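You operate a simulated robot arm through the tools that you are given. There is no shell and no other tool. Be economical: measure what you need, move in short steps, check, and stop when the job is done.

You are at the controls of a simulated robot arm. One attempt, no reset.

TASK
Put the steel bar marked "A" from the top of the yellow table on the back board of the right bench and the steel bar labelled "A2" on the front of the right bench. Take the wood block on the top of the yellow table and put it away on the top of the bench cabinet. Put the gold pin from the top of the yellow table on the top of the green table and the silver pin on the front of the left bench. Open the yellow rail, fetch the brown end cap from the top of the yellow table and set it on the work top of the wooden rack and shut the rail again. Put the white cup on the top of the green table. Fetch the black cup and set it on the brown panel on the back board of the left bench. Turn the stop dial to 2. Put two of the silver blocks from the far end of the back board on the top of the green table. The order is free. Set down upright: wood block, end cap, white cup, black cup.

The check looks at the end state, three seconds after you hand in, the way a careful person would. Anything else that was tipped, shoved, dropped, spilled or broken makes it a failure. Lids that push on must go on centred and level and be pressed home; caps that screw on are set level and turned clockwise until they are tight.

THE ROBOT
A 7-joint arm with a two-finger parallel gripper on a trunk, on a base that drives. Base frame: it is fixed to the floor where the robot stands at the start and does not move with it; the origin is under the middle of the robot, x ahead of it, y to its left, z up. Readings come in mm, degrees, newtons and seconds.
With the tool pointing down near the work surface it reaches from about 300 to 720 mm from the robot's upright axis, wherever it stands. Its first joint turns from -166.0 to 166.0 degrees. Places, roughly: back board of the right bench [300, 1800, 800]; black cup (10x6x7 cm) [800, 1500, 900]; end cap [1000, 0, 750]; front of the left bench (180x22 cm) [2340, 2880, 840]; front of the right bench (158x22 cm) [260, 2880, 840]; panel (19x19x2 cm) [1800, 1700, 800]; pin [750, 0, 750]; silver block [-1500, 1500, 750]; steel bar [750, 0, 750]; stop dial [1200, 2800, 800]; top of the bench cabinet [3000, 2800, 400]; top of the green table [-1300, 0, 900]; white cup (10x6x7 cm) [900, 1500, 900]; wood block (9x5x6 cm) [800, 0, 800]; work top of the wooden rack [-3100, -1100, 800]; yellow rail [-2800, -1100, 800]. Payload 1.57 kg.
Tool frame: the origin (TCP) lies between the finger pads and is the grasp point; the fingertips stand 30 mm ahead of it; z points along the fingers, y is the line along which they close. Largest opening 80 mm; finger width 17, thickness 12; the body of the gripper, 40 by 82 mm, starts 80 mm behind the TCP.
Orientation is that of the tool frame in the base frame, as a unit quaternion [w, x, y, z]. With the fingers straight down and closing along the base's y, the tool's x points along the base's -x, its y along +y and its z along -z.

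THE INTERFACE
- The arm moves only by the tool jog_arm. Its arguments are lists of equal length, an entry for each row: "slide": the shift along the base's x, y, z in mm, a list of three; "dr": the turn, a rotation vector about the base's x, y, z in degrees, a list of three; "grip": the gripper command, from -1 (fully open) to 1 (shut), values between in proportion. In form: {"slide": [[x, y, z], ...], "dr": [[ax, ay, az], ...], "grip": [grip, ...]}. A call has 1 to 12 rows; each row is the pose to reach, as a shift and turn from the pose commanded when the call began. Each row takes 0.2 s and may step no farther than 50 mm and 8.6 degrees from the row before; otherwise, or with a gripper value out of range, the whole call is refused. A pose out of reach is approached as far as the arm can. The call stops where the force on the tool passes 40 N (or 10 N more than at its start, if that is more) or the arm is blocked; 0.2 s more then pass. Each finger travels about 72 mm/s and halts on what it meets, pressing with about 36 N; the grip force reading is that of the motor and also rises with nothing between the fingers. The clock runs only during rows and for 0.2 s after the last one: add rows that repeat a pose to give the fingers time. It gives the time, the measured TCP pose, the force on the tool (base axes), the opening and the grip force at its end, in the units of the frame above (readings bear some noise), with the torque about the TCP (base axes, N m) and any sound that the robot's microphone picked up.
- Cameras (640 x 400 px; columns grow to the right, rows downward): "scene" is now at [-0.1, 148.1, 1402.8]; the picture's right is [0.08, -1.00, 0.00], its down [-0.49, -0.04, -0.87] and it looks along [0.87, 0.07, -0.49] (base axes); focal length 214 px, centre (320, 200). "wrist" rides on the gripper at [72, -7, -122] in the tool frame; the picture's right is [0.09, 1.00, 0.00], its down [-0.84, 0.08, -0.54] and it looks along [-0.54, 0.05, 0.84] (tool axes); focal length 238 px, centre (320, 200). There is no depth. A picture from a camera that has moved, and an enlarged one, comes with that camera's place and axes in the base frame and with its lens.
- snapshot(camera): a new picture of that camera. It takes no simulated time.
- raise_lower(by): slides the trunk up (or, below 0, down) by that many mm; the arm and the scene camera ride with it, the base frame stays. It gives what a move gives, with no picture.
- steer(legs): drives the robot by 1 to 6 legs, each [ahead, left, turn to the left] in mm, mm and degrees, along the robot's own axes; the way and the turn of a leg run together, so that a leg with both is an arc; at most 1500 mm and 180 degrees a leg. The arm and the cameras ride along, it lands a little off, and it stops where it bumps. It gives what a move gives.
- pan_tilt(pan, tilt): turns the head with the scene camera to pan (to the left, within 86 degrees either way) and tilt (down, from -29 to 69), counted from straight ahead of the robot. It gives what a move gives.
- close_up(camera, box): a new picture of the part [left, top, right, bottom] of that camera's present view, enlarged. It takes no simulated time.
- close_job(): hands the job in; it is judged then, once.

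Go step by step. Nothing tells you exact positions but the pictures and the camera data: compare them with the known pose of the tool, close in by small moves and look again before you grip or let go. The budget is 556 turns and 342 pictures, counting those below and the enlarged ones. Unless the task says otherwise, let go and move clear before handing in, and close with one line.

The tools are called after "Request:" by a JSON object that holds its "name" and its "arguments". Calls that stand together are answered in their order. jog_arm: Moves the arm, as the interface text tells. Its arguments: {"type":"object","properties":{"slide":{"type":"array"},"dr":{"type":"array"},"grip":{"type":"array"}},"required":["slide","dr","grip"]} The other tools are called the same way: raise_lower (by) slides the trunk up or down; steer (legs) drives the base; pan_tilt (pan, tilt) turns the head that bears the scene camera; snapshot (camera) takes a picture; close_up (camera, box) takes an enlarged picture of a part of a camera's view; close_job () hands the job in.

At the start:

```text
time: 0.0
tool_pos: [393.4, 123.6, 1118.9]
ee_rot: [-0.003, 0.0, 1.0, 0.0]
wrist_force: [0.4, 1.0, 0.0]
torque: [0.0, -0.02, -0.01]
finger_gap: 79.9
grip_force: 0.1
trunk travel left (down, up): [-50.0, 65.0]
robot x, y, heading: [-1.1, -0.2, -0.0]
head pan, tilt: [15.0, 68.8]
```

scene: 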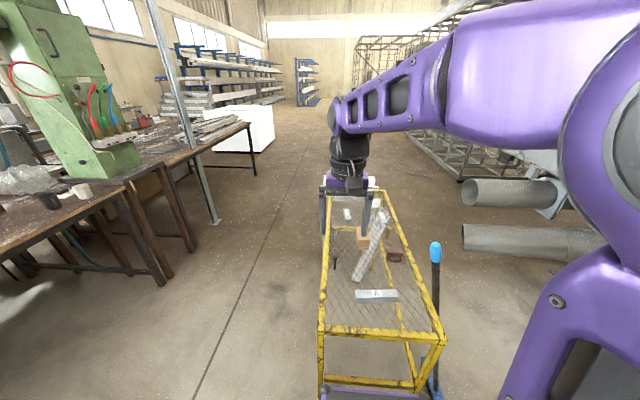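
wrist: 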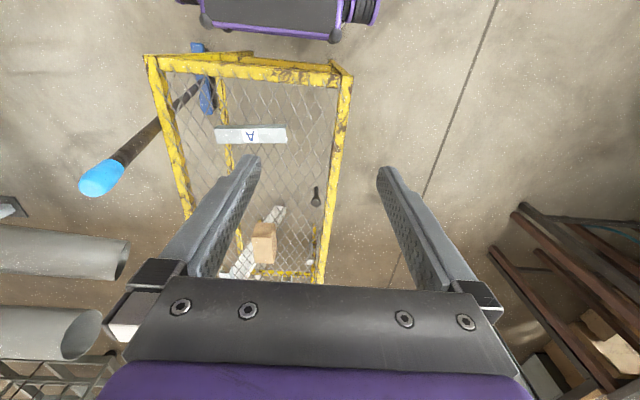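

I see a yellow mesh table ahead with a bar marked A, another bar, a block, pins and a brown cap on it. I start with enlarged views of the table.

Request:
{"name": "close_up", "arguments": {"camera": "scene", "box": [300, 180, 460, 280]}}

Request:
{"name": "close_up", "arguments": {"camera": "scene", "box": [300, 260, 460, 360]}}

Request:
{"name": "close_up", "arguments": {"camera": "scene", "box": [0, 80, 260, 240]}}

Request:
{"name": "close_up", "arguments": {"camera": "wrist", "box": [140, 100, 380, 280]}}

```text
4.00 times, centred on (380, 230) of scene
camera zoom: at [-0.1, 148.1, 1402.8], right [0.08, -1.0, 0.0], down [-0.49, -0.04, -0.87], along [0.87, 0.07, -0.49], focal length 858 px, centre (80, 80)
```

zoom: 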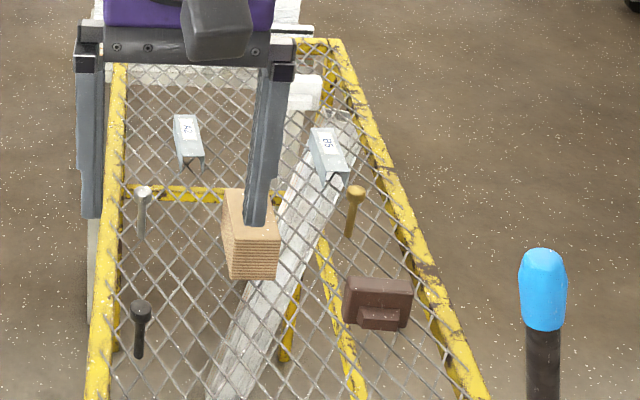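

```text
4.00 times, centred on (380, 310) of scene
camera zoom: at [-0.1, 148.1, 1402.8], right [0.08, -1.0, 0.0], down [-0.49, -0.04, -0.87], along [0.87, 0.07, -0.49], focal length 858 px, centre (80, -240)
```

zoom: 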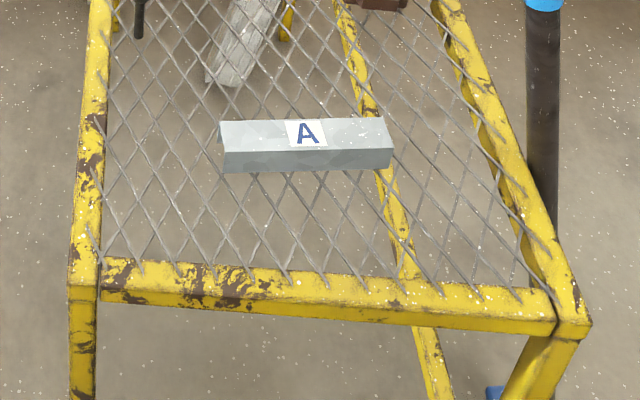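

```text
2.46 times, centred on (130, 160) of scene
camera zoom: at [-0.1, 148.1, 1402.8], right [0.08, -1.0, 0.0], down [-0.49, -0.04, -0.87], along [0.87, 0.07, -0.49], focal length 528 px, centre (788, 298)
```

zoom: 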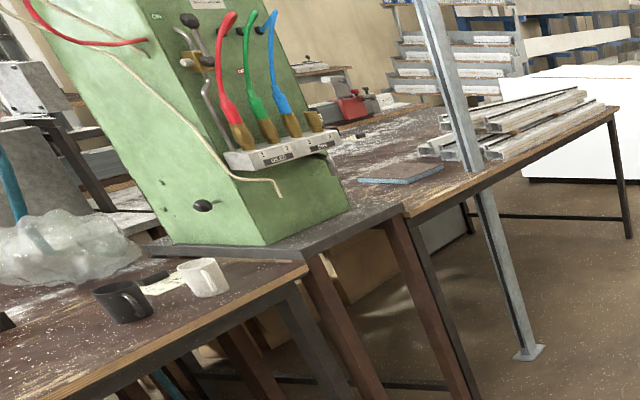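

```text
2.22 times, centred on (260, 190) of wrist
camera zoom: at [322.6, 116.4, 1240.6], right [-0.09, 1.0, 0.0], down [0.84, 0.08, 0.54], along [0.54, 0.05, -0.84], focal length 530 px, centre (453, 222)
```

zoom: 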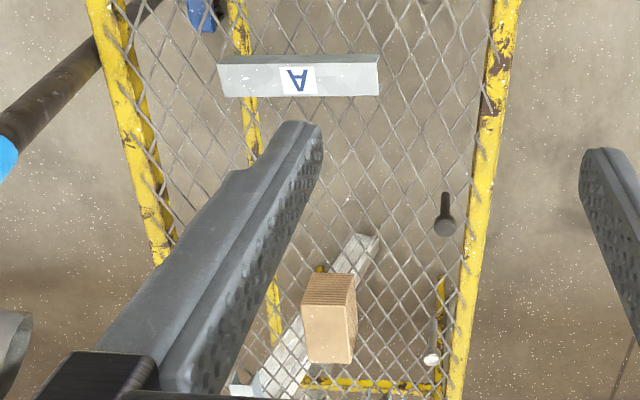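

Bar A is near [482, -5, 770]. I'll look around with the head to learn the surroundings before moving.

Request:
{"name": "pan_tilt", "arguments": {"pan": 80, "tilt": 25}}

Request:
{"name": "snapshot", "arguments": {"camera": "scene"}}

Request:
{"name": "pan_tilt", "arguments": {"pan": 40, "tilt": 20}}

Request:
{"name": "snapshot", "arguments": {"camera": "scene"}}

Request:
{"name": "pan_tilt", "arguments": {"pan": -80, "tilt": 25}}

Request:
{"name": "snapshot", "arguments": {"camera": "scene"}}

```text
time: 1.4
tool_pos: [392.9, 123.9, 1117.4]
ee_rot: [-0.005, 0.0, 1.0, 0.001]
wrist_force: [0.2, -0.4, -0.1]
torque: [-0.03, -0.02, -0.01]
finger_gap: 80.2
grip_force: 0.1
trunk travel left (down, up): [-50.0, 65.0]
robot x, y, heading: [-2.4, -1.6, 0.3]
head pan, tilt: [80.0, 25.0]
```

```text
335 pictures are left
camera scene: at [0.9, 151.2, 1408.7], right [0.11, -0.99, 0.0], down [-0.44, -0.05, -0.9], along [0.89, 0.1, -0.44], focal length 214 px, centre (320, 200)
```

scene: 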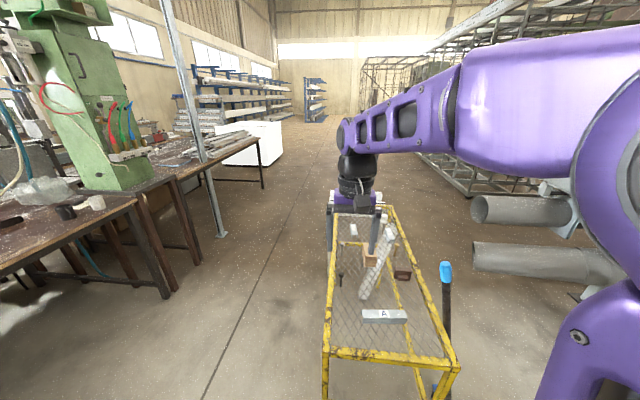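

```text
time: 2.4
tool_pos: [392.8, 122.4, 1117.6]
ee_rot: [-0.004, 0.001, 1.0, 0.001]
wrist_force: [-0.8, 1.0, 1.3]
torque: [0.04, 0.01, 0.03]
finger_gap: 80.1
grip_force: 0.1
trunk travel left (down, up): [-50.0, 65.0]
robot x, y, heading: [-1.8, 1.8, 0.0]
head pan, tilt: [40.0, 20.0]
```

```text
334 pictures are left
camera scene: at [1.8, 153.0, 1415.8], right [0.13, -0.99, 0.0], down [-0.36, -0.05, -0.93], along [0.92, 0.12, -0.37], focal length 214 px, centre (320, 200)
```

scene: 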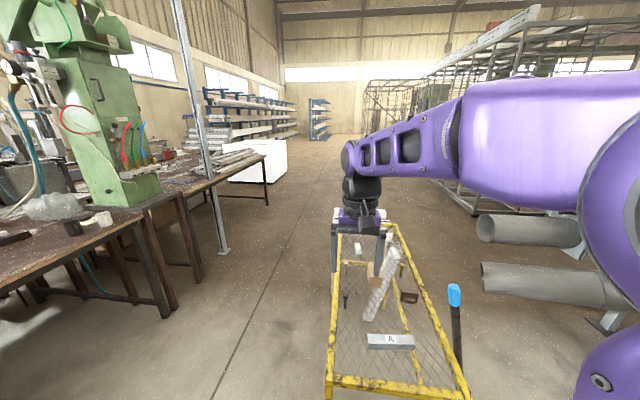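

```text
time: 4.4
tool_pos: [393.2, 123.4, 1118.2]
ee_rot: [-0.002, 0.0, 1.0, 0.001]
wrist_force: [0.8, 0.3, 0.6]
torque: [0.02, -0.01, 0.01]
finger_gap: 80.0
grip_force: 0.2
trunk travel left (down, up): [-50.0, 65.0]
robot x, y, heading: [-1.5, 0.6, -0.2]
head pan, tilt: [-80.0, 25.0]
```

```text
333 pictures are left
camera scene: at [-74.4, 50.6, 1410.2], right [-0.98, -0.17, 0.0], down [-0.07, 0.42, -0.91], along [0.16, -0.89, -0.42], focal length 214 px, centre (320, 200)
```

scene: 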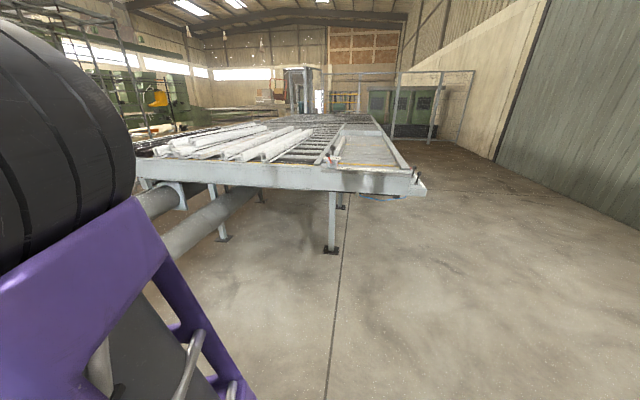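

The head may not have followed to the left; I'll pan left again in steps.

Request:
{"name": "pan_tilt", "arguments": {"pan": 85, "tilt": 25}}

Request:
{"name": "snapshot", "arguments": {"camera": "scene"}}

```text
time: 7.0
tool_pos: [393.5, 122.8, 1116.3]
ee_rot: [-0.004, 0.0, 1.0, 0.001]
wrist_force: [-0.1, 0.1, -0.7]
torque: [-0.02, -0.02, -0.01]
finger_gap: 79.9
grip_force: 0.0
trunk travel left (down, up): [-50.0, 65.0]
robot x, y, heading: [-4.2, -1.2, -0.1]
head pan, tilt: [85.0, 25.0]
```

```text
332 pictures are left
camera scene: at [1.2, 152.6, 1411.4], right [0.12, -0.99, 0.0], down [-0.41, -0.05, -0.91], along [0.91, 0.11, -0.41], focal length 214 px, centre (320, 200)
```

scene: 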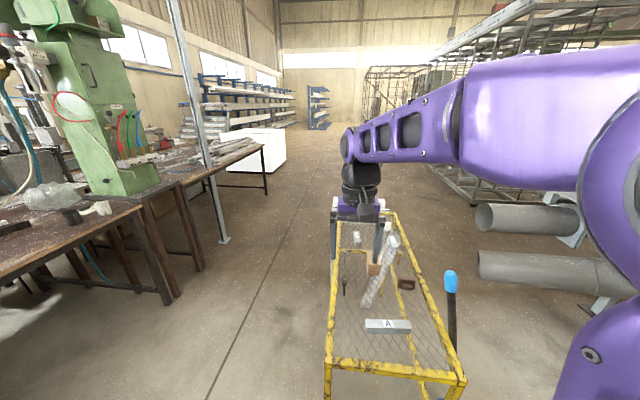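

The picture shows only about 7° of left pan, so I'll test whether the head is blocked or just lagging.

Request:
{"name": "pan_tilt", "arguments": {"pan": -20, "tilt": 60}}

Request:
{"name": "snapshot", "arguments": {"camera": "scene"}}

```text
time: 8.8
tool_pos: [392.8, 124.2, 1118.0]
ee_rot: [-0.002, 0.001, 1.0, 0.001]
wrist_force: [-0.3, 0.4, 0.1]
torque: [0.02, 0.02, 0.0]
finger_gap: 80.2
grip_force: 0.0
trunk travel left (down, up): [-50.0, 65.0]
robot x, y, heading: [1.2, 0.2, -0.2]
head pan, tilt: [-20.0, 60.0]
```

```text
331 pictures are left
camera scene: at [-27.7, 118.5, 1360.2], right [-0.34, -0.94, 0.0], down [-0.81, 0.3, -0.5], along [0.47, -0.17, -0.87], focal length 214 px, centre (320, 200)
```

scene: 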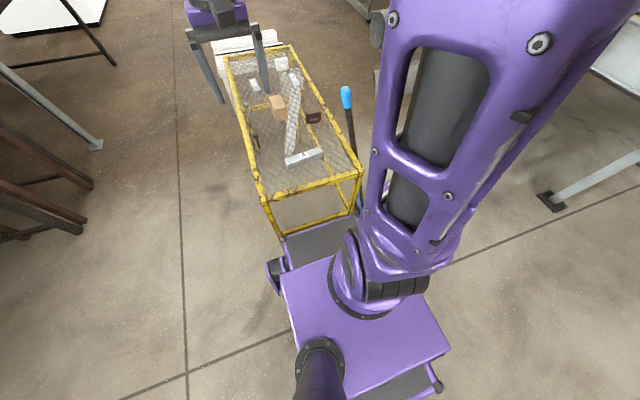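

Request:
{"name": "pan_tilt", "arguments": {"pan": 60, "tilt": 50}}

Request:
{"name": "snapshot", "arguments": {"camera": "scene"}}

```text
time: 10.3
tool_pos: [393.7, 123.8, 1116.8]
ee_rot: [-0.005, 0.0, 1.0, 0.001]
wrist_force: [1.1, 0.6, 0.4]
torque: [0.04, 0.0, 0.02]
finger_gap: 79.7
grip_force: 0.0
trunk travel left (down, up): [-50.0, 65.0]
robot x, y, heading: [0.7, -0.2, -0.1]
head pan, tilt: [60.0, 50.0]
```

```text
330 pictures are left
camera scene: at [-20.9, 144.0, 1363.2], right [0.04, -1.0, 0.0], down [-0.84, -0.03, -0.54], along [0.54, 0.02, -0.84], focal length 214 px, centre (320, 200)
```

scene: 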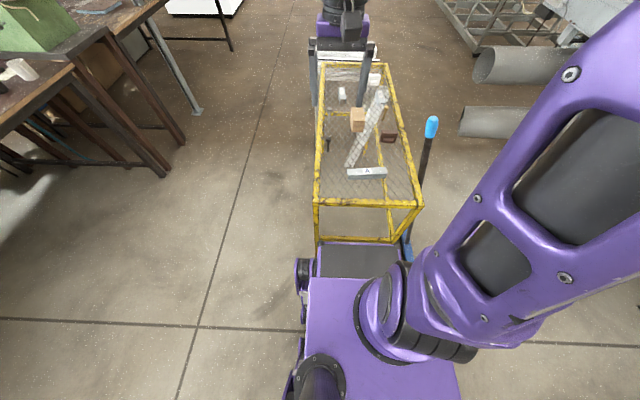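

Request:
{"name": "pan_tilt", "arguments": {"pan": 60, "tilt": 50}}

Request:
{"name": "jog_arm", "arguments": {"slide": [[0, 0, 0], [0, 0, 0], [0, 0, 0], [0, 0, 0], [0, 0, 0]], "dr": [[0, 0, 0], [0, 0, 0], [0, 0, 0], [0, 0, 0], [0, 0, 0]], "grip": [-1, -1, -1, -1, -1]}}

Request:
{"name": "snapshot", "arguments": {"camera": "scene"}}

```text
time: 10.9
tool_pos: [393.6, 123.0, 1116.0]
ee_rot: [-0.006, 0.0, 1.0, 0.001]
wrist_force: [0.5, 0.7, 0.2]
torque: [0.0, 0.03, 0.0]
finger_gap: 80.0
grip_force: 0.0
trunk travel left (down, up): [-50.0, 65.0]
robot x, y, heading: [3.4, -0.7, 0.3]
head pan, tilt: [60.0, 50.0]
```

```text
time: 12.1
tool_pos: [393.3, 123.1, 1117.3]
ee_rot: [-0.006, 0.0, 1.0, 0.001]
wrist_force: [0.0, 0.3, 0.1]
torque: [-0.02, -0.02, -0.01]
finger_gap: 79.8
grip_force: 0.1
trunk travel left (down, up): [-50.0, 65.0]
robot x, y, heading: [-0.9, 0.2, 0.1]
head pan, tilt: [60.0, 50.0]
```

```text
329 pictures are left
camera scene: at [-20.4, 143.8, 1363.8], right [0.04, -1.0, 0.0], down [-0.84, -0.03, -0.55], along [0.55, 0.02, -0.84], focal length 214 px, centre (320, 200)
```

scene: 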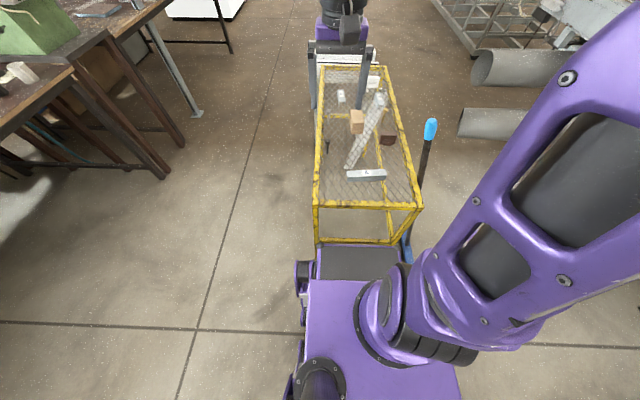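

The head is physically limited to the left but fine to the right. I'll turn the tool 90° and hover over bar A, at about [482, -5, 770].

Request:
{"name": "jog_arm", "arguments": {"slide": [[8, -11, -15], [16, -22, -30], [24, -33, -45], [32, -44, -60], [40, -55, -75], [48, -66, -90], [56, -77, -105], [64, -88, -120], [72, -99, -135], [80, -110, -150], [88, -120, -165], [88, -128, -180]], "dr": [[0, 0, -8.2], [0, 0, -16.4], [0, 0, -24.6], [0, 0, -32.8], [0, 0, -41], [0, 0, -49.2], [0, 0, -57.4], [0, 0, -65.6], [0, 0, -73.8], [0, 0, -82], [0, 0, -90], [0, 0, -90]], "grip": [-1, -1, -1, -1, -1, -1, -1, -1, -1, -1, -1, -1]}}

Request:
{"name": "snapshot", "arguments": {"camera": "wrist"}}

Request:
{"name": "pan_tilt", "arguments": {"pan": -5, "tilt": 50}}

Request:
{"name": "snapshot", "arguments": {"camera": "scene"}}

```text
time: 14.7
tool_pos: [479.7, -3.4, 938.6]
ee_rot: [-0.002, 0.707, 0.707, 0.001]
wrist_force: [0.3, 0.1, 0.1]
torque: [-0.03, -0.02, 0.02]
finger_gap: 79.8
grip_force: 0.0
trunk travel left (down, up): [-50.0, 65.0]
robot x, y, heading: [-1.2, 0.2, 0.1]
head pan, tilt: [60.0, 50.0]
```

```text
328 pictures are left
camera wrist: at [474.8, 66.3, 1060.8], right [1.0, 0.09, 0.0], down [0.08, -0.84, 0.54], along [0.05, -0.54, -0.84], focal length 238 px, centre (320, 200)
```

wrist: 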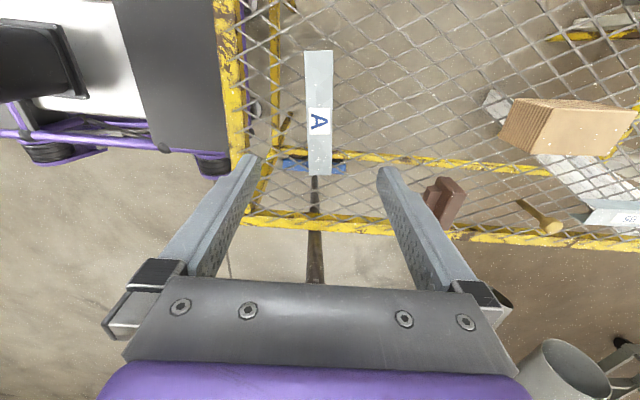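

```text
time: 16.1
tool_pos: [480.2, -3.4, 937.5]
ee_rot: [-0.001, 0.707, 0.708, 0.003]
wrist_force: [-0.4, 0.5, 0.4]
torque: [-0.01, 0.0, 0.01]
finger_gap: 79.9
grip_force: 0.1
trunk travel left (down, up): [-50.0, 65.0]
robot x, y, heading: [0.4, 4.0, 0.2]
head pan, tilt: [-5.0, 50.0]
```

```text
327 pictures are left
camera scene: at [-13.7, 134.6, 1372.7], right [-0.09, -1.0, 0.0], down [-0.76, 0.07, -0.64], along [0.64, -0.06, -0.77], focal length 214 px, centre (320, 200)
```

scene: 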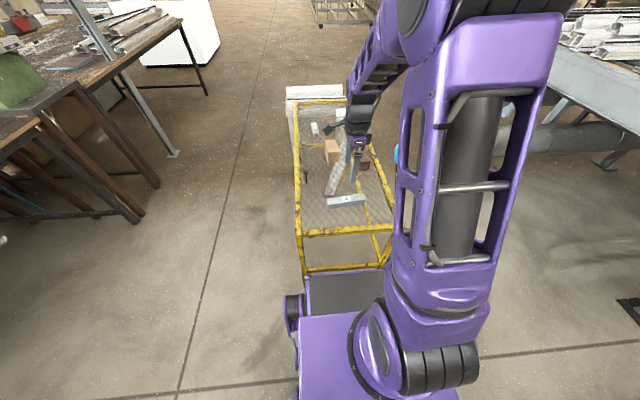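

Bar A spans y −80…64, x≈479, top ≈770. I descend over it.

Request:
{"name": "jog_arm", "arguments": {"slide": [[0, -4, -40], [0, -4, -80], [0, -4, -115], [0, -4, -135], [0, -4, -145]], "dr": [[0, 0, 0], [0, 0, 0], [0, 0, 0], [0, 0, 0], [0, 0, 0]], "grip": [-1, -1, -1, -1, -1]}}

Request:
{"name": "snapshot", "arguments": {"camera": "wrist"}}

Request:
{"name": "close_up", "arguments": {"camera": "scene", "box": [280, 100, 440, 240]}}

```text
time: 17.3
tool_pos: [480.9, -8.4, 793.4]
ee_rot: [-0.001, 0.707, 0.707, 0.002]
wrist_force: [0.1, 1.0, 0.3]
torque: [0.01, 0.0, 0.02]
finger_gap: 80.0
grip_force: 0.1
trunk travel left (down, up): [-50.0, 65.0]
robot x, y, heading: [-2.1, -2.2, -0.3]
head pan, tilt: [-5.0, 50.0]
```

```text
326 pictures are left
camera wrist: at [474.9, 62.6, 915.3], right [1.0, 0.09, 0.0], down [0.08, -0.84, 0.54], along [0.05, -0.54, -0.84], focal length 238 px, centre (320, 200)
```

wrist: 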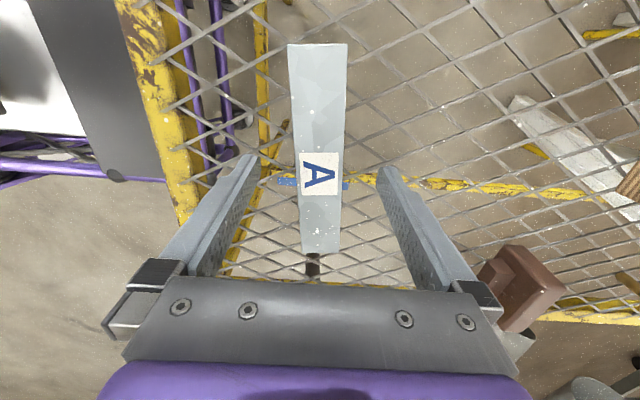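

```text
2.86 times, centred on (360, 170) of scene
camera zoom: at [-13.7, 134.6, 1372.7], right [-0.09, -1.0, 0.0], down [-0.76, 0.07, -0.64], along [0.64, -0.06, -0.77], focal length 613 px, centre (206, 286)
```

zoom: 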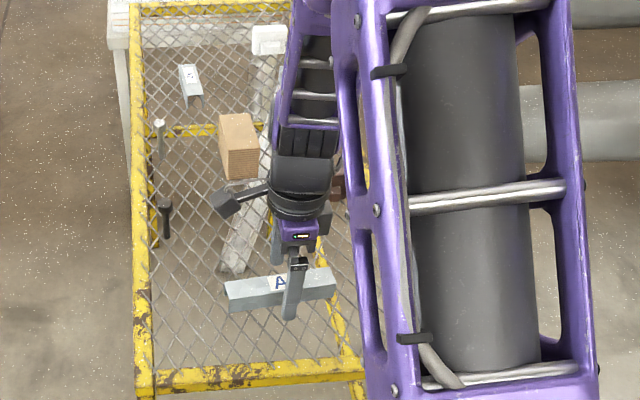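

The fingers straddle the bar's middle. Lower a bit more and grip.

Request:
{"name": "jog_arm", "arguments": {"slide": [[0, 0, -5], [0, 0, -9], [0, 0, -9], [0, 0, -9], [0, 0, -9], [0, 0, -9], [0, 0, -9], [0, 0, -9]], "dr": [[0, 0, 0], [0, 0, 0], [0, 0, 0], [0, 0, 0], [0, 0, 0], [0, 0, 0], [0, 0, 0], [0, 0, 0]], "grip": [-1, -1, 0, 1, 1, 1, 1, 1]}}

```text
time: 19.1
tool_pos: [480.3, -8.3, 783.4]
ee_rot: [-0.002, 0.707, 0.707, 0.002]
wrist_force: [1.0, -1.2, -1.3]
torque: [-0.05, -0.02, -0.01]
finger_gap: 29.5
grip_force: 36.0
trunk travel left (down, up): [-50.0, 65.0]
robot x, y, heading: [1.0, 1.8, -0.0]
head pan, tilt: [-5.0, 50.0]
```

Gripped at 29.5 mm. Lift, then back off from the table and turn left to face the benches.

Request:
{"name": "jog_arm", "arguments": {"slide": [[0, 0, 20], [0, 0, 60], [0, 0, 110], [0, 0, 160], [0, 0, 210], [0, 0, 240]], "dr": [[0, 0, 0], [0, 0, 0], [0, 0, 0], [0, 0, 0], [0, 0, 0], [0, 0, 0]], "grip": [1, 1, 1, 1, 1, 1]}}

Request:
{"name": "steer", "arguments": {"legs": [[-350, 0, 0]]}}

Request:
{"name": "steer", "arguments": {"legs": [[0, 0, 90]]}}

Request:
{"name": "pan_tilt", "arguments": {"pan": -10, "tilt": 25}}

Request:
{"name": "snapshot", "arguments": {"camera": "scene"}}

```text
time: 20.5
tool_pos: [481.4, -9.5, 1025.3]
ee_rot: [-0.003, 0.707, 0.707, 0.002]
wrist_force: [0.1, 0.4, -1.7]
torque: [-0.02, -0.01, -0.01]
finger_gap: 29.7
grip_force: 36.6
trunk travel left (down, up): [-50.0, 65.0]
robot x, y, heading: [0.3, 1.1, -0.1]
head pan, tilt: [-5.0, 50.0]
```

```text
time: 22.7
tool_pos: [131.4, -8.2, 1025.4]
ee_rot: [-0.002, 0.708, 0.707, 0.002]
wrist_force: [0.7, 0.0, -2.1]
torque: [-0.01, -0.01, 0.01]
finger_gap: 29.5
grip_force: 35.7
trunk travel left (down, up): [-50.0, 65.0]
robot x, y, heading: [-350.4, 3.6, -0.2]
head pan, tilt: [-5.0, 50.0]
```

```text
time: 27.0
tool_pos: [-337.4, 481.5, 1025.0]
ee_rot: [-0.002, 0.004, 1.0, 0.0]
wrist_force: [-0.1, -0.4, -0.9]
torque: [0.0, 0.01, 0.03]
finger_gap: 29.5
grip_force: 36.0
trunk travel left (down, up): [-50.0, 65.0]
robot x, y, heading: [-347.8, -1.4, 89.6]
head pan, tilt: [-5.0, 50.0]
```

```text
time: 27.9
tool_pos: [-337.4, 481.1, 1025.2]
ee_rot: [-0.003, 0.005, 1.0, 0.001]
wrist_force: [0.4, 0.0, -1.2]
torque: [0.01, 0.01, 0.01]
finger_gap: 29.7
grip_force: 35.8
trunk travel left (down, up): [-50.0, 65.0]
robot x, y, heading: [-355.0, 1.2, 89.3]
head pan, tilt: [-10.0, 25.0]
```

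```text
324 pictures are left
camera scene: at [-474.6, 3.4, 1410.1], right [0.98, -0.18, 0.0], down [-0.08, -0.42, -0.91], along [0.16, 0.89, -0.42], focal length 214 px, centre (320, 200)
```

scene: 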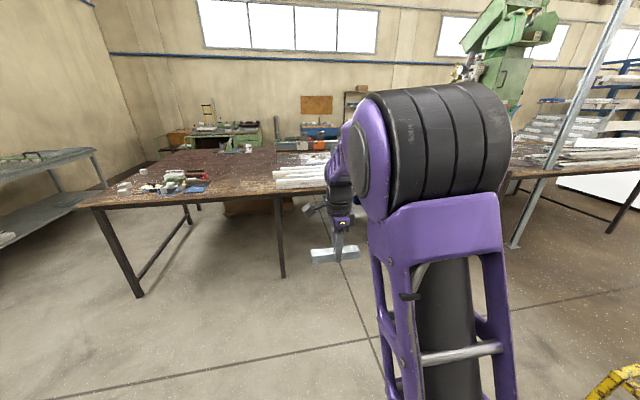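

I see the long brown bench with silver blocks on the left end and bars on it. Closer look.

Request:
{"name": "close_up", "arguments": {"camera": "scene", "box": [80, 90, 360, 220]}}

Request:
{"name": "pan_tilt", "arguments": {"pan": -55, "tilt": 20}}

Request:
{"name": "snapshot", "arguments": {"camera": "scene"}}

Request:
{"name": "pan_tilt", "arguments": {"pan": 0, "tilt": 25}}

Request:
{"name": "snapshot", "arguments": {"camera": "scene"}}

```text
2.29 times, centred on (220, 155) of scene
camera zoom: at [-474.6, 3.4, 1410.1], right [0.98, -0.18, 0.0], down [-0.08, -0.42, -0.91], along [0.16, 0.89, -0.42], focal length 490 px, centre (549, 303)
```

zoom: 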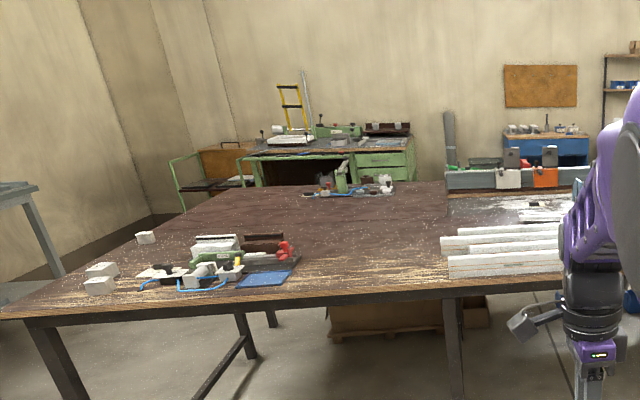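

```text
time: 29.1
tool_pos: [-337.3, 481.2, 1025.5]
ee_rot: [-0.003, 0.004, 1.0, 0.0]
wrist_force: [-0.9, -0.2, -1.7]
torque: [0.0, 0.03, -0.02]
finger_gap: 29.5
grip_force: 36.0
trunk travel left (down, up): [-50.0, 65.0]
robot x, y, heading: [-351.0, -3.6, 89.6]
head pan, tilt: [-55.0, 20.0]
```

```text
322 pictures are left
camera scene: at [-414.6, -34.4, 1418.3], right [0.57, -0.82, 0.0], down [-0.28, -0.19, -0.94], along [0.77, 0.53, -0.34], focal length 214 px, centre (320, 200)
```

scene: 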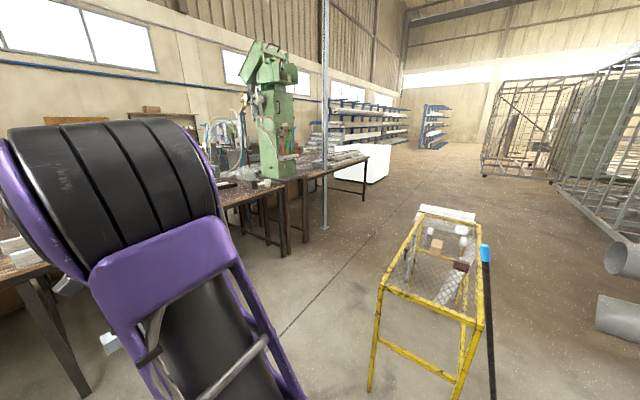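

```text
time: 30.3
tool_pos: [-336.7, 480.2, 1024.2]
ee_rot: [-0.003, 0.004, 1.0, 0.0]
wrist_force: [0.2, 0.7, -2.1]
torque: [0.03, -0.02, 0.03]
finger_gap: 29.6
grip_force: 36.2
trunk travel left (down, up): [-50.0, 65.0]
robot x, y, heading: [-348.5, 1.2, 89.3]
head pan, tilt: [0.0, 25.0]
```

```text
321 pictures are left
camera scene: at [-490.5, 4.9, 1410.2], right [1.0, -0.01, 0.0], down [0.0, -0.42, -0.91], along [0.01, 0.91, -0.42], focal length 214 px, centre (320, 200)
```

scene: 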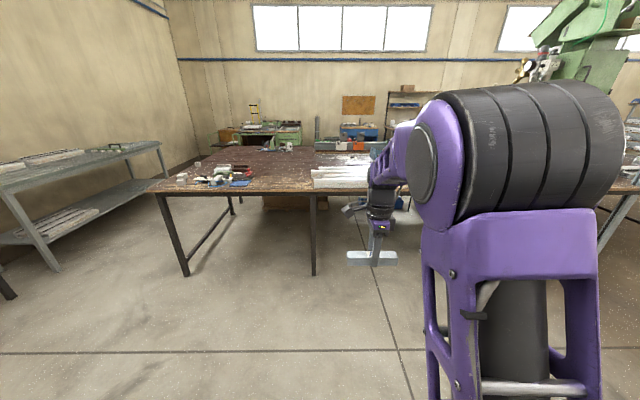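

The near bench edge lies around y≈1480. I drive ahead 700 then right 650 to get opposite x=300 and look at the bench surface.

Request:
{"name": "steer", "arguments": {"legs": [[700, 0, 0], [0, -650, 0.6]]}}

Request:
{"name": "pan_tilt", "arguments": {"pan": 0, "tilt": 35}}

Request:
{"name": "snapshot", "arguments": {"camera": "scene"}}

Request:
{"name": "snapshot", "arguments": {"camera": "wrist"}}

```text
time: 40.4
tool_pos: [317.6, 1170.4, 1025.4]
ee_rot: [-0.003, 0.0, 1.0, 0.0]
wrist_force: [0.1, -1.0, -1.4]
torque: [-0.02, -0.01, 0.02]
finger_gap: 29.6
grip_force: 35.9
trunk travel left (down, up): [-50.0, 65.0]
robot x, y, heading: [309.4, 688.1, 89.8]
head pan, tilt: [0.0, 25.0]
```

```text
time: 41.1
tool_pos: [316.7, 1170.5, 1024.2]
ee_rot: [-0.003, 0.0, 1.0, 0.0]
wrist_force: [-0.2, -0.7, -1.6]
torque: [0.01, 0.02, -0.05]
finger_gap: 29.6
grip_force: 35.9
trunk travel left (down, up): [-50.0, 65.0]
robot x, y, heading: [311.6, 686.3, 89.9]
head pan, tilt: [0.0, 35.0]
```

```text
320 pictures are left
camera scene: at [168.2, 688.8, 1394.5], right [1.0, 0.0, 0.0], down [0.0, -0.57, -0.82], along [0.0, 0.82, -0.57], focal length 214 px, centre (320, 200)
```

scene: 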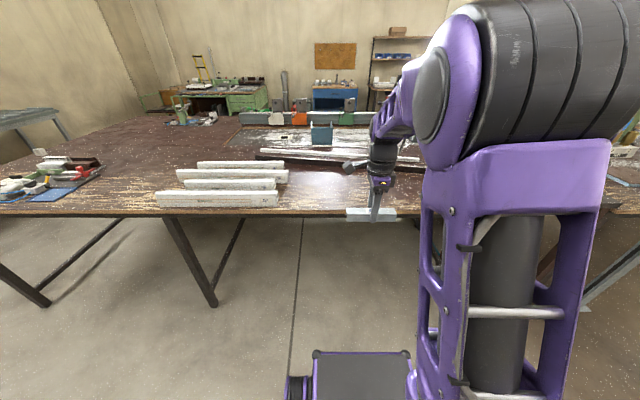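

```text
319 pictures are left
camera wrist: at [246.2, 1163.6, 1146.9], right [-0.09, 1.0, 0.0], down [0.84, 0.08, 0.54], along [0.54, 0.05, -0.84], focal length 238 px, centre (320, 200)
```

wrist: 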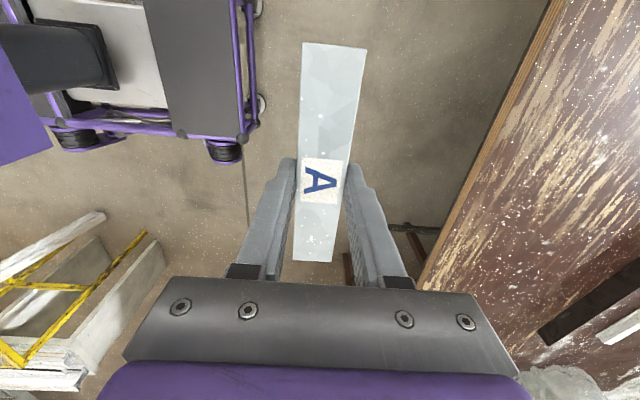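

The bench edge is at y≈1416, top about z≈820. I drive forward 320 mm so the bar is over the bench.

Request:
{"name": "steer", "arguments": {"legs": [[320, 0, 0]]}}

Request:
{"name": "jog_arm", "arguments": {"slide": [[15, 40, -20], [30, 80, -50]], "dr": [[0, 0, 0], [0, 0, 0]], "grip": [1, 1]}}

Request:
{"name": "snapshot", "arguments": {"camera": "wrist"}}

Request:
{"name": "snapshot", "arguments": {"camera": "scene"}}

```text
time: 43.3
tool_pos: [312.1, 1491.2, 1023.8]
ee_rot: [-0.002, -0.004, 1.0, 0.0]
wrist_force: [0.0, 0.2, -2.0]
torque: [0.03, 0.02, 0.01]
finger_gap: 29.6
grip_force: 35.7
trunk travel left (down, up): [-50.0, 65.0]
robot x, y, heading: [305.9, 1010.6, 90.8]
head pan, tilt: [0.0, 35.0]
```

```text
refused: row 2 steps farther than a row can; nothing moved
```

```text
318 pictures are left
camera wrist: at [242.1, 1484.2, 1147.0], right [-0.1, 1.0, 0.0], down [0.84, 0.08, 0.54], along [0.54, 0.05, -0.84], focal length 238 px, centre (320, 200)
```

wrist: 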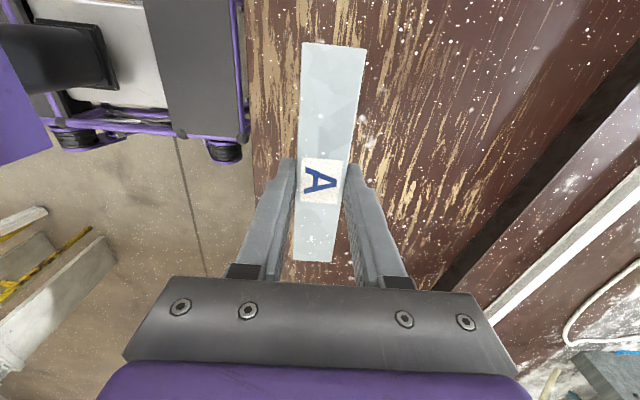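

```text
317 pictures are left
camera scene: at [167.0, 1009.0, 1394.5], right [1.0, 0.01, 0.0], down [0.0, -0.57, -0.82], along [-0.01, 0.82, -0.57], focal length 214 px, centre (320, 200)
```

scene: 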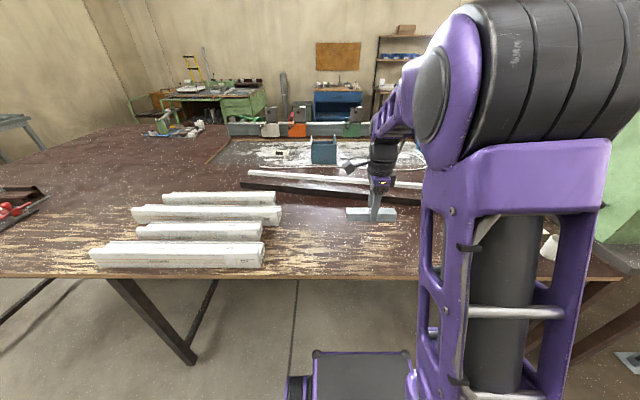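

Clear board in front. I move out to y≈1555 and lower towards the board.

Request:
{"name": "jog_arm", "arguments": {"slide": [[10, 30, -30], [20, 60, -65], [20, 65, -105], [20, 65, -140], [20, 65, -155]], "dr": [[0, 0, 0], [0, 0, 0], [0, 0, 0], [0, 0, 0], [0, 0, 0]], "grip": [1, 1, 1, 1, 1]}}

Request:
{"name": "close_up", "arguments": {"camera": "scene", "box": [320, 150, 440, 260]}}

```text
time: 44.5
tool_pos: [332.3, 1558.4, 874.1]
ee_rot: [-0.002, -0.004, 1.0, 0.005]
wrist_force: [-1.0, -6.3, 30.0]
torque: [-0.46, 0.25, -0.01]
finger_gap: 29.8
grip_force: 35.8
trunk travel left (down, up): [-50.0, 65.0]
robot x, y, heading: [304.6, 1012.4, 90.3]
head pan, tilt: [0.0, 35.0]
```

```text
3.64 times, centred on (380, 205) of scene
camera zoom: at [166.9, 1006.6, 1395.3], right [1.0, 0.01, 0.0], down [0.0, -0.57, -0.82], along [-0.01, 0.82, -0.57], focal length 780 px, centre (102, 182)
```

zoom: 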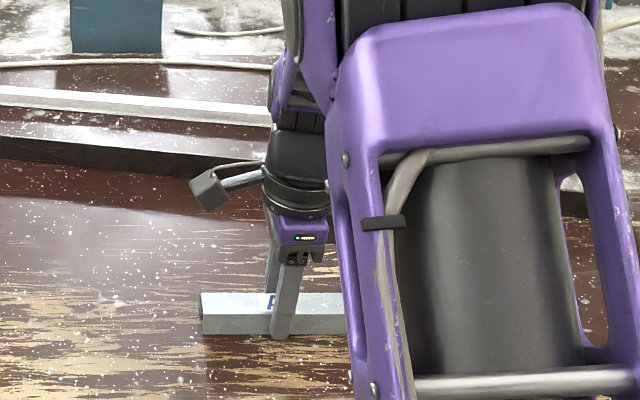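

Contact at TCP 874 (board z≈840). Release and rise.

Request:
{"name": "jog_arm", "arguments": {"slide": [[0, 0, 2], [0, 0, 2], [0, 0, 2], [0, 0, 2], [0, 0, 30], [0, 0, 70], [0, 0, 110], [0, -40, 130]], "dr": [[0, 0, 0], [0, 0, 0], [0, 0, 0], [0, 0, 0], [0, 0, 0], [0, 0, 0], [0, 0, 0], [0, 0, 0]], "grip": [0.3, 0, -0.5, -1, -1, -1, -1, -1]}}

Request:
{"name": "snapshot", "arguments": {"camera": "wrist"}}

```text
time: 46.3
tool_pos: [332.9, 1515.8, 999.6]
ee_rot: [-0.002, -0.004, 1.0, 0.0]
wrist_force: [-0.1, 0.6, 0.1]
torque: [-0.04, 0.02, -0.01]
finger_gap: 79.8
grip_force: 0.0
trunk travel left (down, up): [-50.0, 65.0]
robot x, y, heading: [310.0, 1012.6, 90.5]
head pan, tilt: [0.0, 35.0]
```

```text
315 pictures are left
camera wrist: at [261.5, 1510.0, 1122.3], right [-0.1, 1.0, 0.0], down [0.84, 0.08, 0.54], along [0.54, 0.05, -0.84], focal length 238 px, centre (320, 200)
```

wrist: 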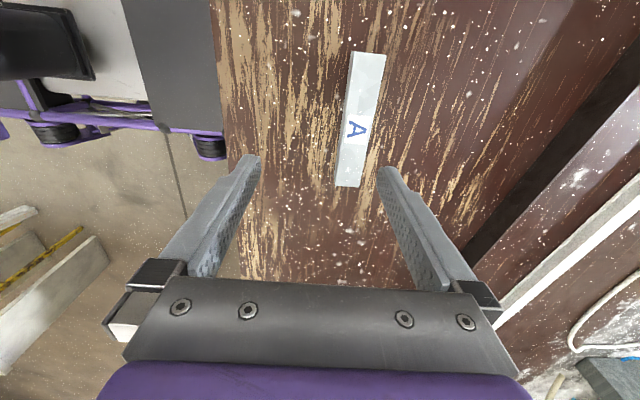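

Bar A is placed. Next the cups: back off and shift right to look at them.

Request:
{"name": "steer", "arguments": {"legs": [[-250, 0, 0], [0, -400, 0]]}}

Request:
{"name": "pan_tilt", "arguments": {"pan": -5, "tilt": 35}}

Request:
{"name": "snapshot", "arguments": {"camera": "scene"}}

Request:
{"name": "snapshot", "arguments": {"camera": "wrist"}}

```text
time: 52.1
tool_pos: [736.4, 1269.2, 1000.4]
ee_rot: [-0.003, -0.002, 1.0, 0.0]
wrist_force: [0.1, -0.6, 0.6]
torque: [0.0, 0.02, 0.0]
finger_gap: 80.1
grip_force: 0.0
trunk travel left (down, up): [-50.0, 65.0]
robot x, y, heading: [709.7, 763.4, 90.3]
head pan, tilt: [0.0, 35.0]
```

```text
time: 52.8
tool_pos: [736.0, 1268.4, 999.6]
ee_rot: [-0.002, -0.002, 1.0, 0.001]
wrist_force: [-0.1, -0.4, -0.8]
torque: [-0.02, -0.02, 0.02]
finger_gap: 79.9
grip_force: 0.0
trunk travel left (down, up): [-50.0, 65.0]
robot x, y, heading: [708.7, 759.7, 90.2]
head pan, tilt: [-5.0, 35.0]
```

```text
314 pictures are left
camera scene: at [577.9, 760.2, 1394.5], right [1.0, -0.08, 0.0], down [-0.05, -0.57, -0.82], along [0.07, 0.82, -0.57], focal length 214 px, centre (320, 200)
```

scene: 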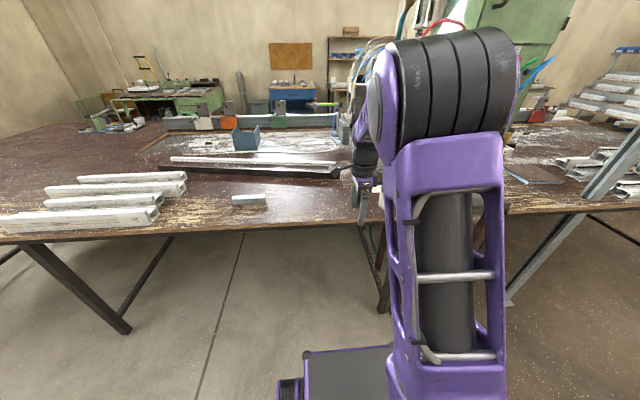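

```text
313 pictures are left
camera wrist: at [665.3, 1261.4, 1122.3], right [-0.1, 1.0, 0.0], down [0.84, 0.08, 0.54], along [0.54, 0.05, -0.84], focal length 238 px, centre (320, 200)
```

wrist: 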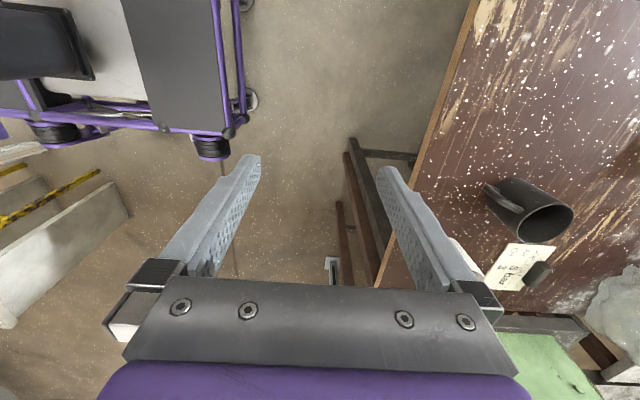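

I see the black cup at about [806, 1530], handle toward −y, the white cup next to it. I turn the tool back to close along x and drive nearer.

Request:
{"name": "jog_arm", "arguments": {"slide": [[0, 0, 4], [0, 0, 8], [0, 0, 12], [0, 0, 16], [0, 0, 20], [0, 0, 24], [0, 0, 28], [0, 0, 32], [0, 0, 36], [0, 0, 40], [0, 0, 40]], "dr": [[0, 0, 8.2], [0, 0, 16.4], [0, 0, 24.6], [0, 0, 32.8], [0, 0, 41], [0, 0, 49.2], [0, 0, 57.4], [0, 0, 65.6], [0, 0, 73.8], [0, 0, 82], [0, 0, 90]], "grip": [-1, -1, -1, -1, -1, -1, -1, -1, -1, -1, -1]}}

Request:
{"name": "steer", "arguments": {"legs": [[180, 0, 0]]}}

Request:
{"name": "snapshot", "arguments": {"camera": "wrist"}}

Request:
{"name": "snapshot", "arguments": {"camera": "scene"}}

```text
time: 55.2
tool_pos: [735.7, 1268.4, 1040.7]
ee_rot: [0.002, 0.71, -0.704, 0.001]
wrist_force: [-0.4, 0.9, 1.0]
torque: [0.01, 0.01, -0.01]
finger_gap: 79.9
grip_force: 0.1
trunk travel left (down, up): [-50.0, 65.0]
robot x, y, heading: [713.3, 760.6, 90.4]
head pan, tilt: [-5.0, 35.0]
```

```text
time: 56.7
tool_pos: [734.3, 1446.6, 1041.3]
ee_rot: [0.002, 0.71, -0.705, 0.002]
wrist_force: [-1.0, 0.3, 0.3]
torque: [0.0, -0.03, 0.0]
finger_gap: 80.0
grip_force: 0.0
trunk travel left (down, up): [-50.0, 65.0]
robot x, y, heading: [711.8, 936.7, 90.4]
head pan, tilt: [-5.0, 35.0]
```

```text
312 pictures are left
camera wrist: at [742.3, 1374.6, 1162.2], right [-1.0, -0.1, 0.0], down [-0.08, 0.84, 0.54], along [-0.05, 0.54, -0.84], focal length 238 px, centre (320, 200)
```

wrist: 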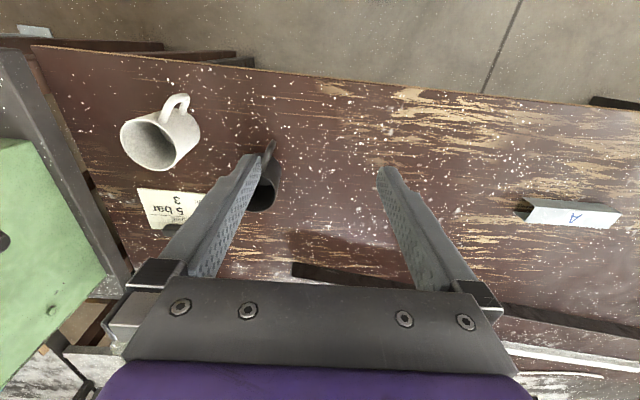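

```text
311 pictures are left
camera scene: at [576.9, 937.4, 1394.5], right [1.0, -0.08, 0.0], down [-0.05, -0.57, -0.82], along [0.07, 0.82, -0.57], focal length 214 px, centre (320, 200)
```

scene: 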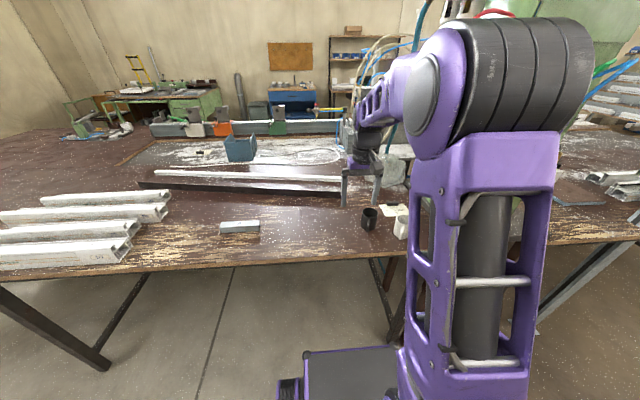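

Both cups have handles roughly toward −y. I move over the black cup.

Request:
{"name": "jog_arm", "arguments": {"slide": [[36, 30, -15], [72, 60, -30], [72, 84, -45], [72, 84, -50]], "dr": [[0, 0, 0], [0, 0, 0], [0, 0, 0], [0, 0, 0]], "grip": [-1, -1, -1, -1]}}

Request:
{"name": "snapshot", "arguments": {"camera": "wrist"}}

```text
time: 57.7
tool_pos: [806.6, 1530.2, 990.9]
ee_rot: [0.001, 0.71, -0.705, 0.002]
wrist_force: [-0.5, 0.0, -0.7]
torque: [0.0, 0.02, -0.03]
finger_gap: 80.2
grip_force: 0.1
trunk travel left (down, up): [-50.0, 65.0]
robot x, y, heading: [708.8, 942.7, 90.5]
head pan, tilt: [-5.0, 35.0]
```

```text
310 pictures are left
camera wrist: at [814.5, 1459.0, 1112.0], right [-1.0, -0.1, 0.0], down [-0.08, 0.84, 0.54], along [-0.05, 0.54, -0.84], focal length 238 px, centre (320, 200)
```

wrist: 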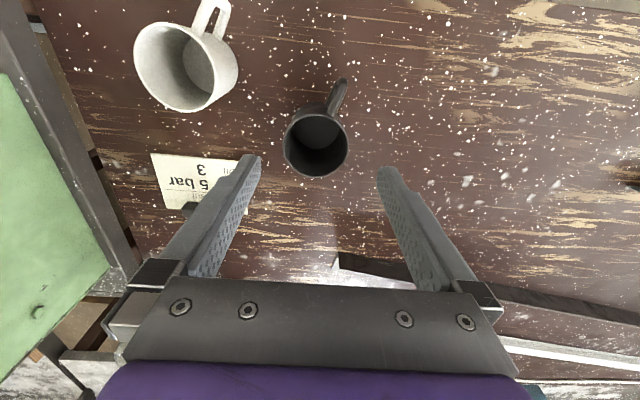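

The black cup is centred between the fingers. Descend and grip around its body.

Request:
{"name": "jog_arm", "arguments": {"slide": [[4, 1, -30], [4, 2, -60], [4, 2, -85], [4, 2, -105]], "dr": [[0, 0, 0], [0, 0, 0], [0, 0, 0], [0, 0, 0]], "grip": [-1, -1, -1, -1]}}

Request:
{"name": "snapshot", "arguments": {"camera": "wrist"}}

Request:
{"name": "close_up", "arguments": {"camera": "scene", "box": [320, 140, 440, 260]}}

```text
time: 58.7
tool_pos: [809.6, 1533.0, 884.8]
ee_rot: [0.002, 0.709, -0.705, 0.002]
wrist_force: [0.2, -0.7, 0.3]
torque: [0.02, 0.01, 0.01]
finger_gap: 79.8
grip_force: 0.0
trunk travel left (down, up): [-50.0, 65.0]
robot x, y, heading: [707.1, 941.7, 90.3]
head pan, tilt: [-5.0, 35.0]
```

```text
309 pictures are left
camera wrist: at [817.7, 1460.7, 1006.4], right [-1.0, -0.1, 0.0], down [-0.08, 0.84, 0.54], along [-0.05, 0.54, -0.84], focal length 238 px, centre (320, 200)
```

wrist: 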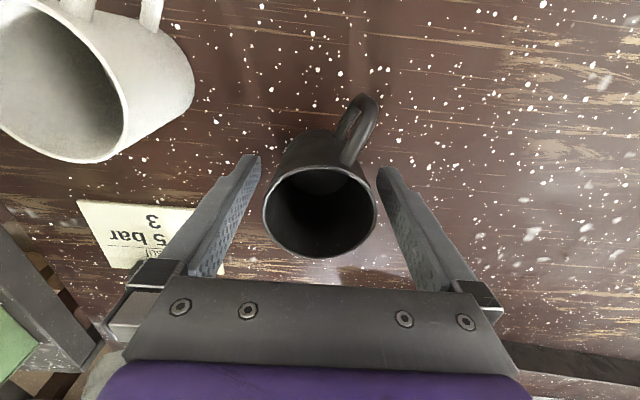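

```text
3.33 times, centred on (380, 200) of scene
camera zoom: at [576.9, 937.5, 1394.5], right [1.0, -0.08, 0.0], down [-0.05, -0.57, -0.82], along [0.07, 0.82, -0.57], focal length 715 px, centre (120, 200)
```

zoom: 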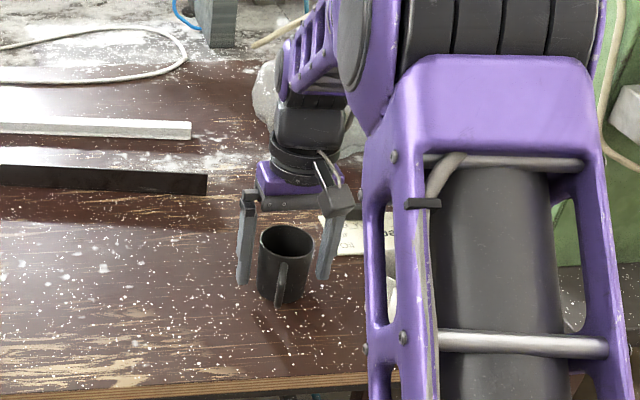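

Aligned. Close the fingers on the cup.

Request:
{"name": "jog_arm", "arguments": {"slide": [[0, 2, -3], [0, 2, -6], [0, 2, -6], [0, 2, -6], [0, 2, -6]], "dr": [[0, 0, 0], [0, 0, 0], [0, 0, 0], [0, 0, 0], [0, 0, 0]], "grip": [-1, -0.3, 1, 1, 1]}}

Request:
{"name": "jog_arm", "arguments": {"slide": [[0, 0, 15], [0, 0, 50], [0, 0, 90], [0, 0, 130]], "dr": [[0, 0, 0], [0, 0, 0], [0, 0, 0], [0, 0, 0]], "grip": [1, 1, 1, 1]}}

Request:
{"name": "snapshot", "arguments": {"camera": "wrist"}}

```text
time: 59.9
tool_pos: [809.8, 1534.8, 879.9]
ee_rot: [0.001, 0.709, -0.705, 0.001]
wrist_force: [0.4, 1.6, 5.6]
torque: [0.04, -0.01, 0.02]
finger_gap: 54.2
grip_force: 36.5
trunk travel left (down, up): [-50.0, 65.0]
robot x, y, heading: [710.8, 941.2, 90.6]
head pan, tilt: [-5.0, 35.0]
```

```text
time: 60.9
tool_pos: [810.8, 1533.8, 1009.2]
ee_rot: [0.002, 0.709, -0.705, 0.001]
wrist_force: [0.3, 0.0, -1.1]
torque: [-0.01, 0.0, 0.0]
finger_gap: 54.3
grip_force: 36.2
trunk travel left (down, up): [-50.0, 65.0]
robot x, y, heading: [707.8, 937.5, 90.3]
head pan, tilt: [-5.0, 35.0]
```

```text
307 pictures are left
camera wrist: at [818.5, 1462.5, 1131.2], right [-1.0, -0.1, 0.0], down [-0.08, 0.84, 0.54], along [-0.05, 0.53, -0.84], focal length 238 px, centre (320, 200)
```

wrist: 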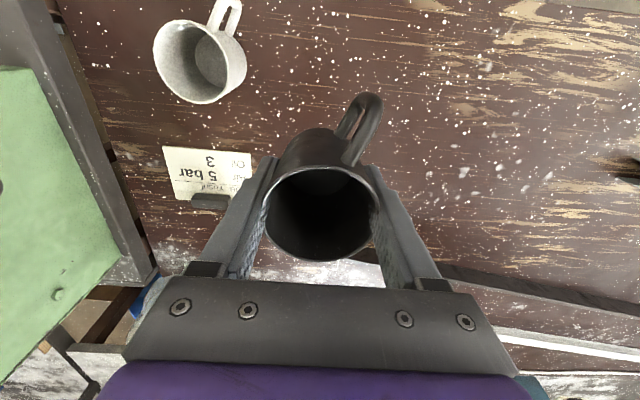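

Cup is held. Back up, then drive right to look at the panel beyond the green machine.

Request:
{"name": "steer", "arguments": {"legs": [[-240, 0, 0], [0, -830, 0]]}}

Request:
{"name": "pan_tilt", "arguments": {"pan": 0, "tilt": 35}}

Request:
{"name": "snapshot", "arguments": {"camera": "scene"}}

Request:
{"name": "snapshot", "arguments": {"camera": "wrist"}}

```text
time: 70.6
tool_pos: [1641.7, 1293.7, 1008.5]
ee_rot: [-0.002, -0.706, 0.708, -0.002]
wrist_force: [-1.1, 0.5, -1.1]
torque: [0.05, -0.01, -0.04]
finger_gap: 53.9
grip_force: 36.0
trunk travel left (down, up): [-50.0, 65.0]
robot x, y, heading: [1534.0, 701.3, 89.7]
head pan, tilt: [-5.0, 35.0]
```

```text
time: 71.2
tool_pos: [1642.0, 1293.3, 1010.4]
ee_rot: [-0.002, -0.706, 0.708, -0.003]
wrist_force: [-0.4, 1.2, -0.7]
torque: [-0.01, 0.01, -0.02]
finger_gap: 54.1
grip_force: 36.3
trunk travel left (down, up): [-50.0, 65.0]
robot x, y, heading: [1536.2, 704.8, 90.1]
head pan, tilt: [0.0, 35.0]
```

```text
306 pictures are left
camera scene: at [1394.8, 700.0, 1394.5], right [1.0, 0.0, 0.0], down [0.0, -0.57, -0.82], along [0.0, 0.82, -0.57], focal length 214 px, centre (320, 200)
```

scene: 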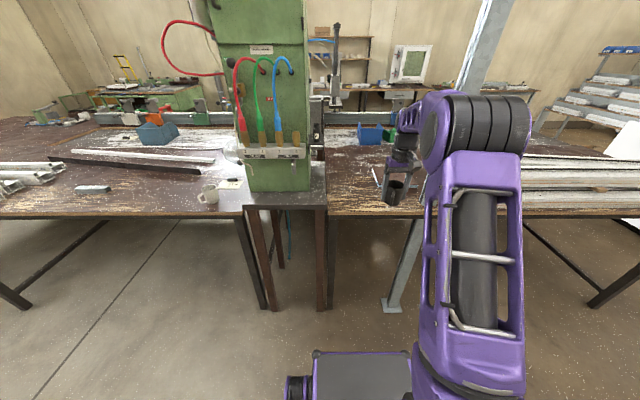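

```text
305 pictures are left
camera wrist: at [1648.6, 1222.5, 1130.9], right [-1.0, -0.09, 0.0], down [-0.07, 0.84, 0.54], along [-0.05, 0.54, -0.84], focal length 238 px, centre (320, 200)
```

wrist: 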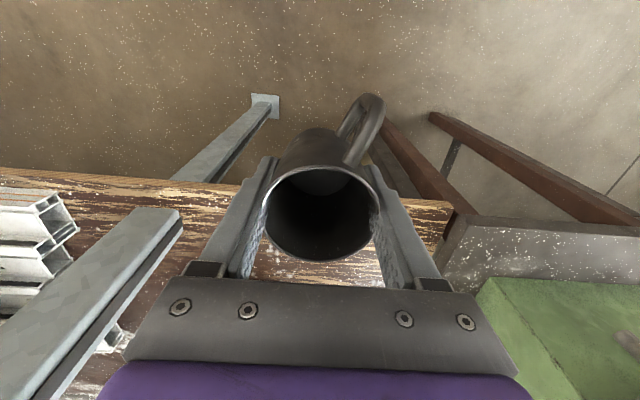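

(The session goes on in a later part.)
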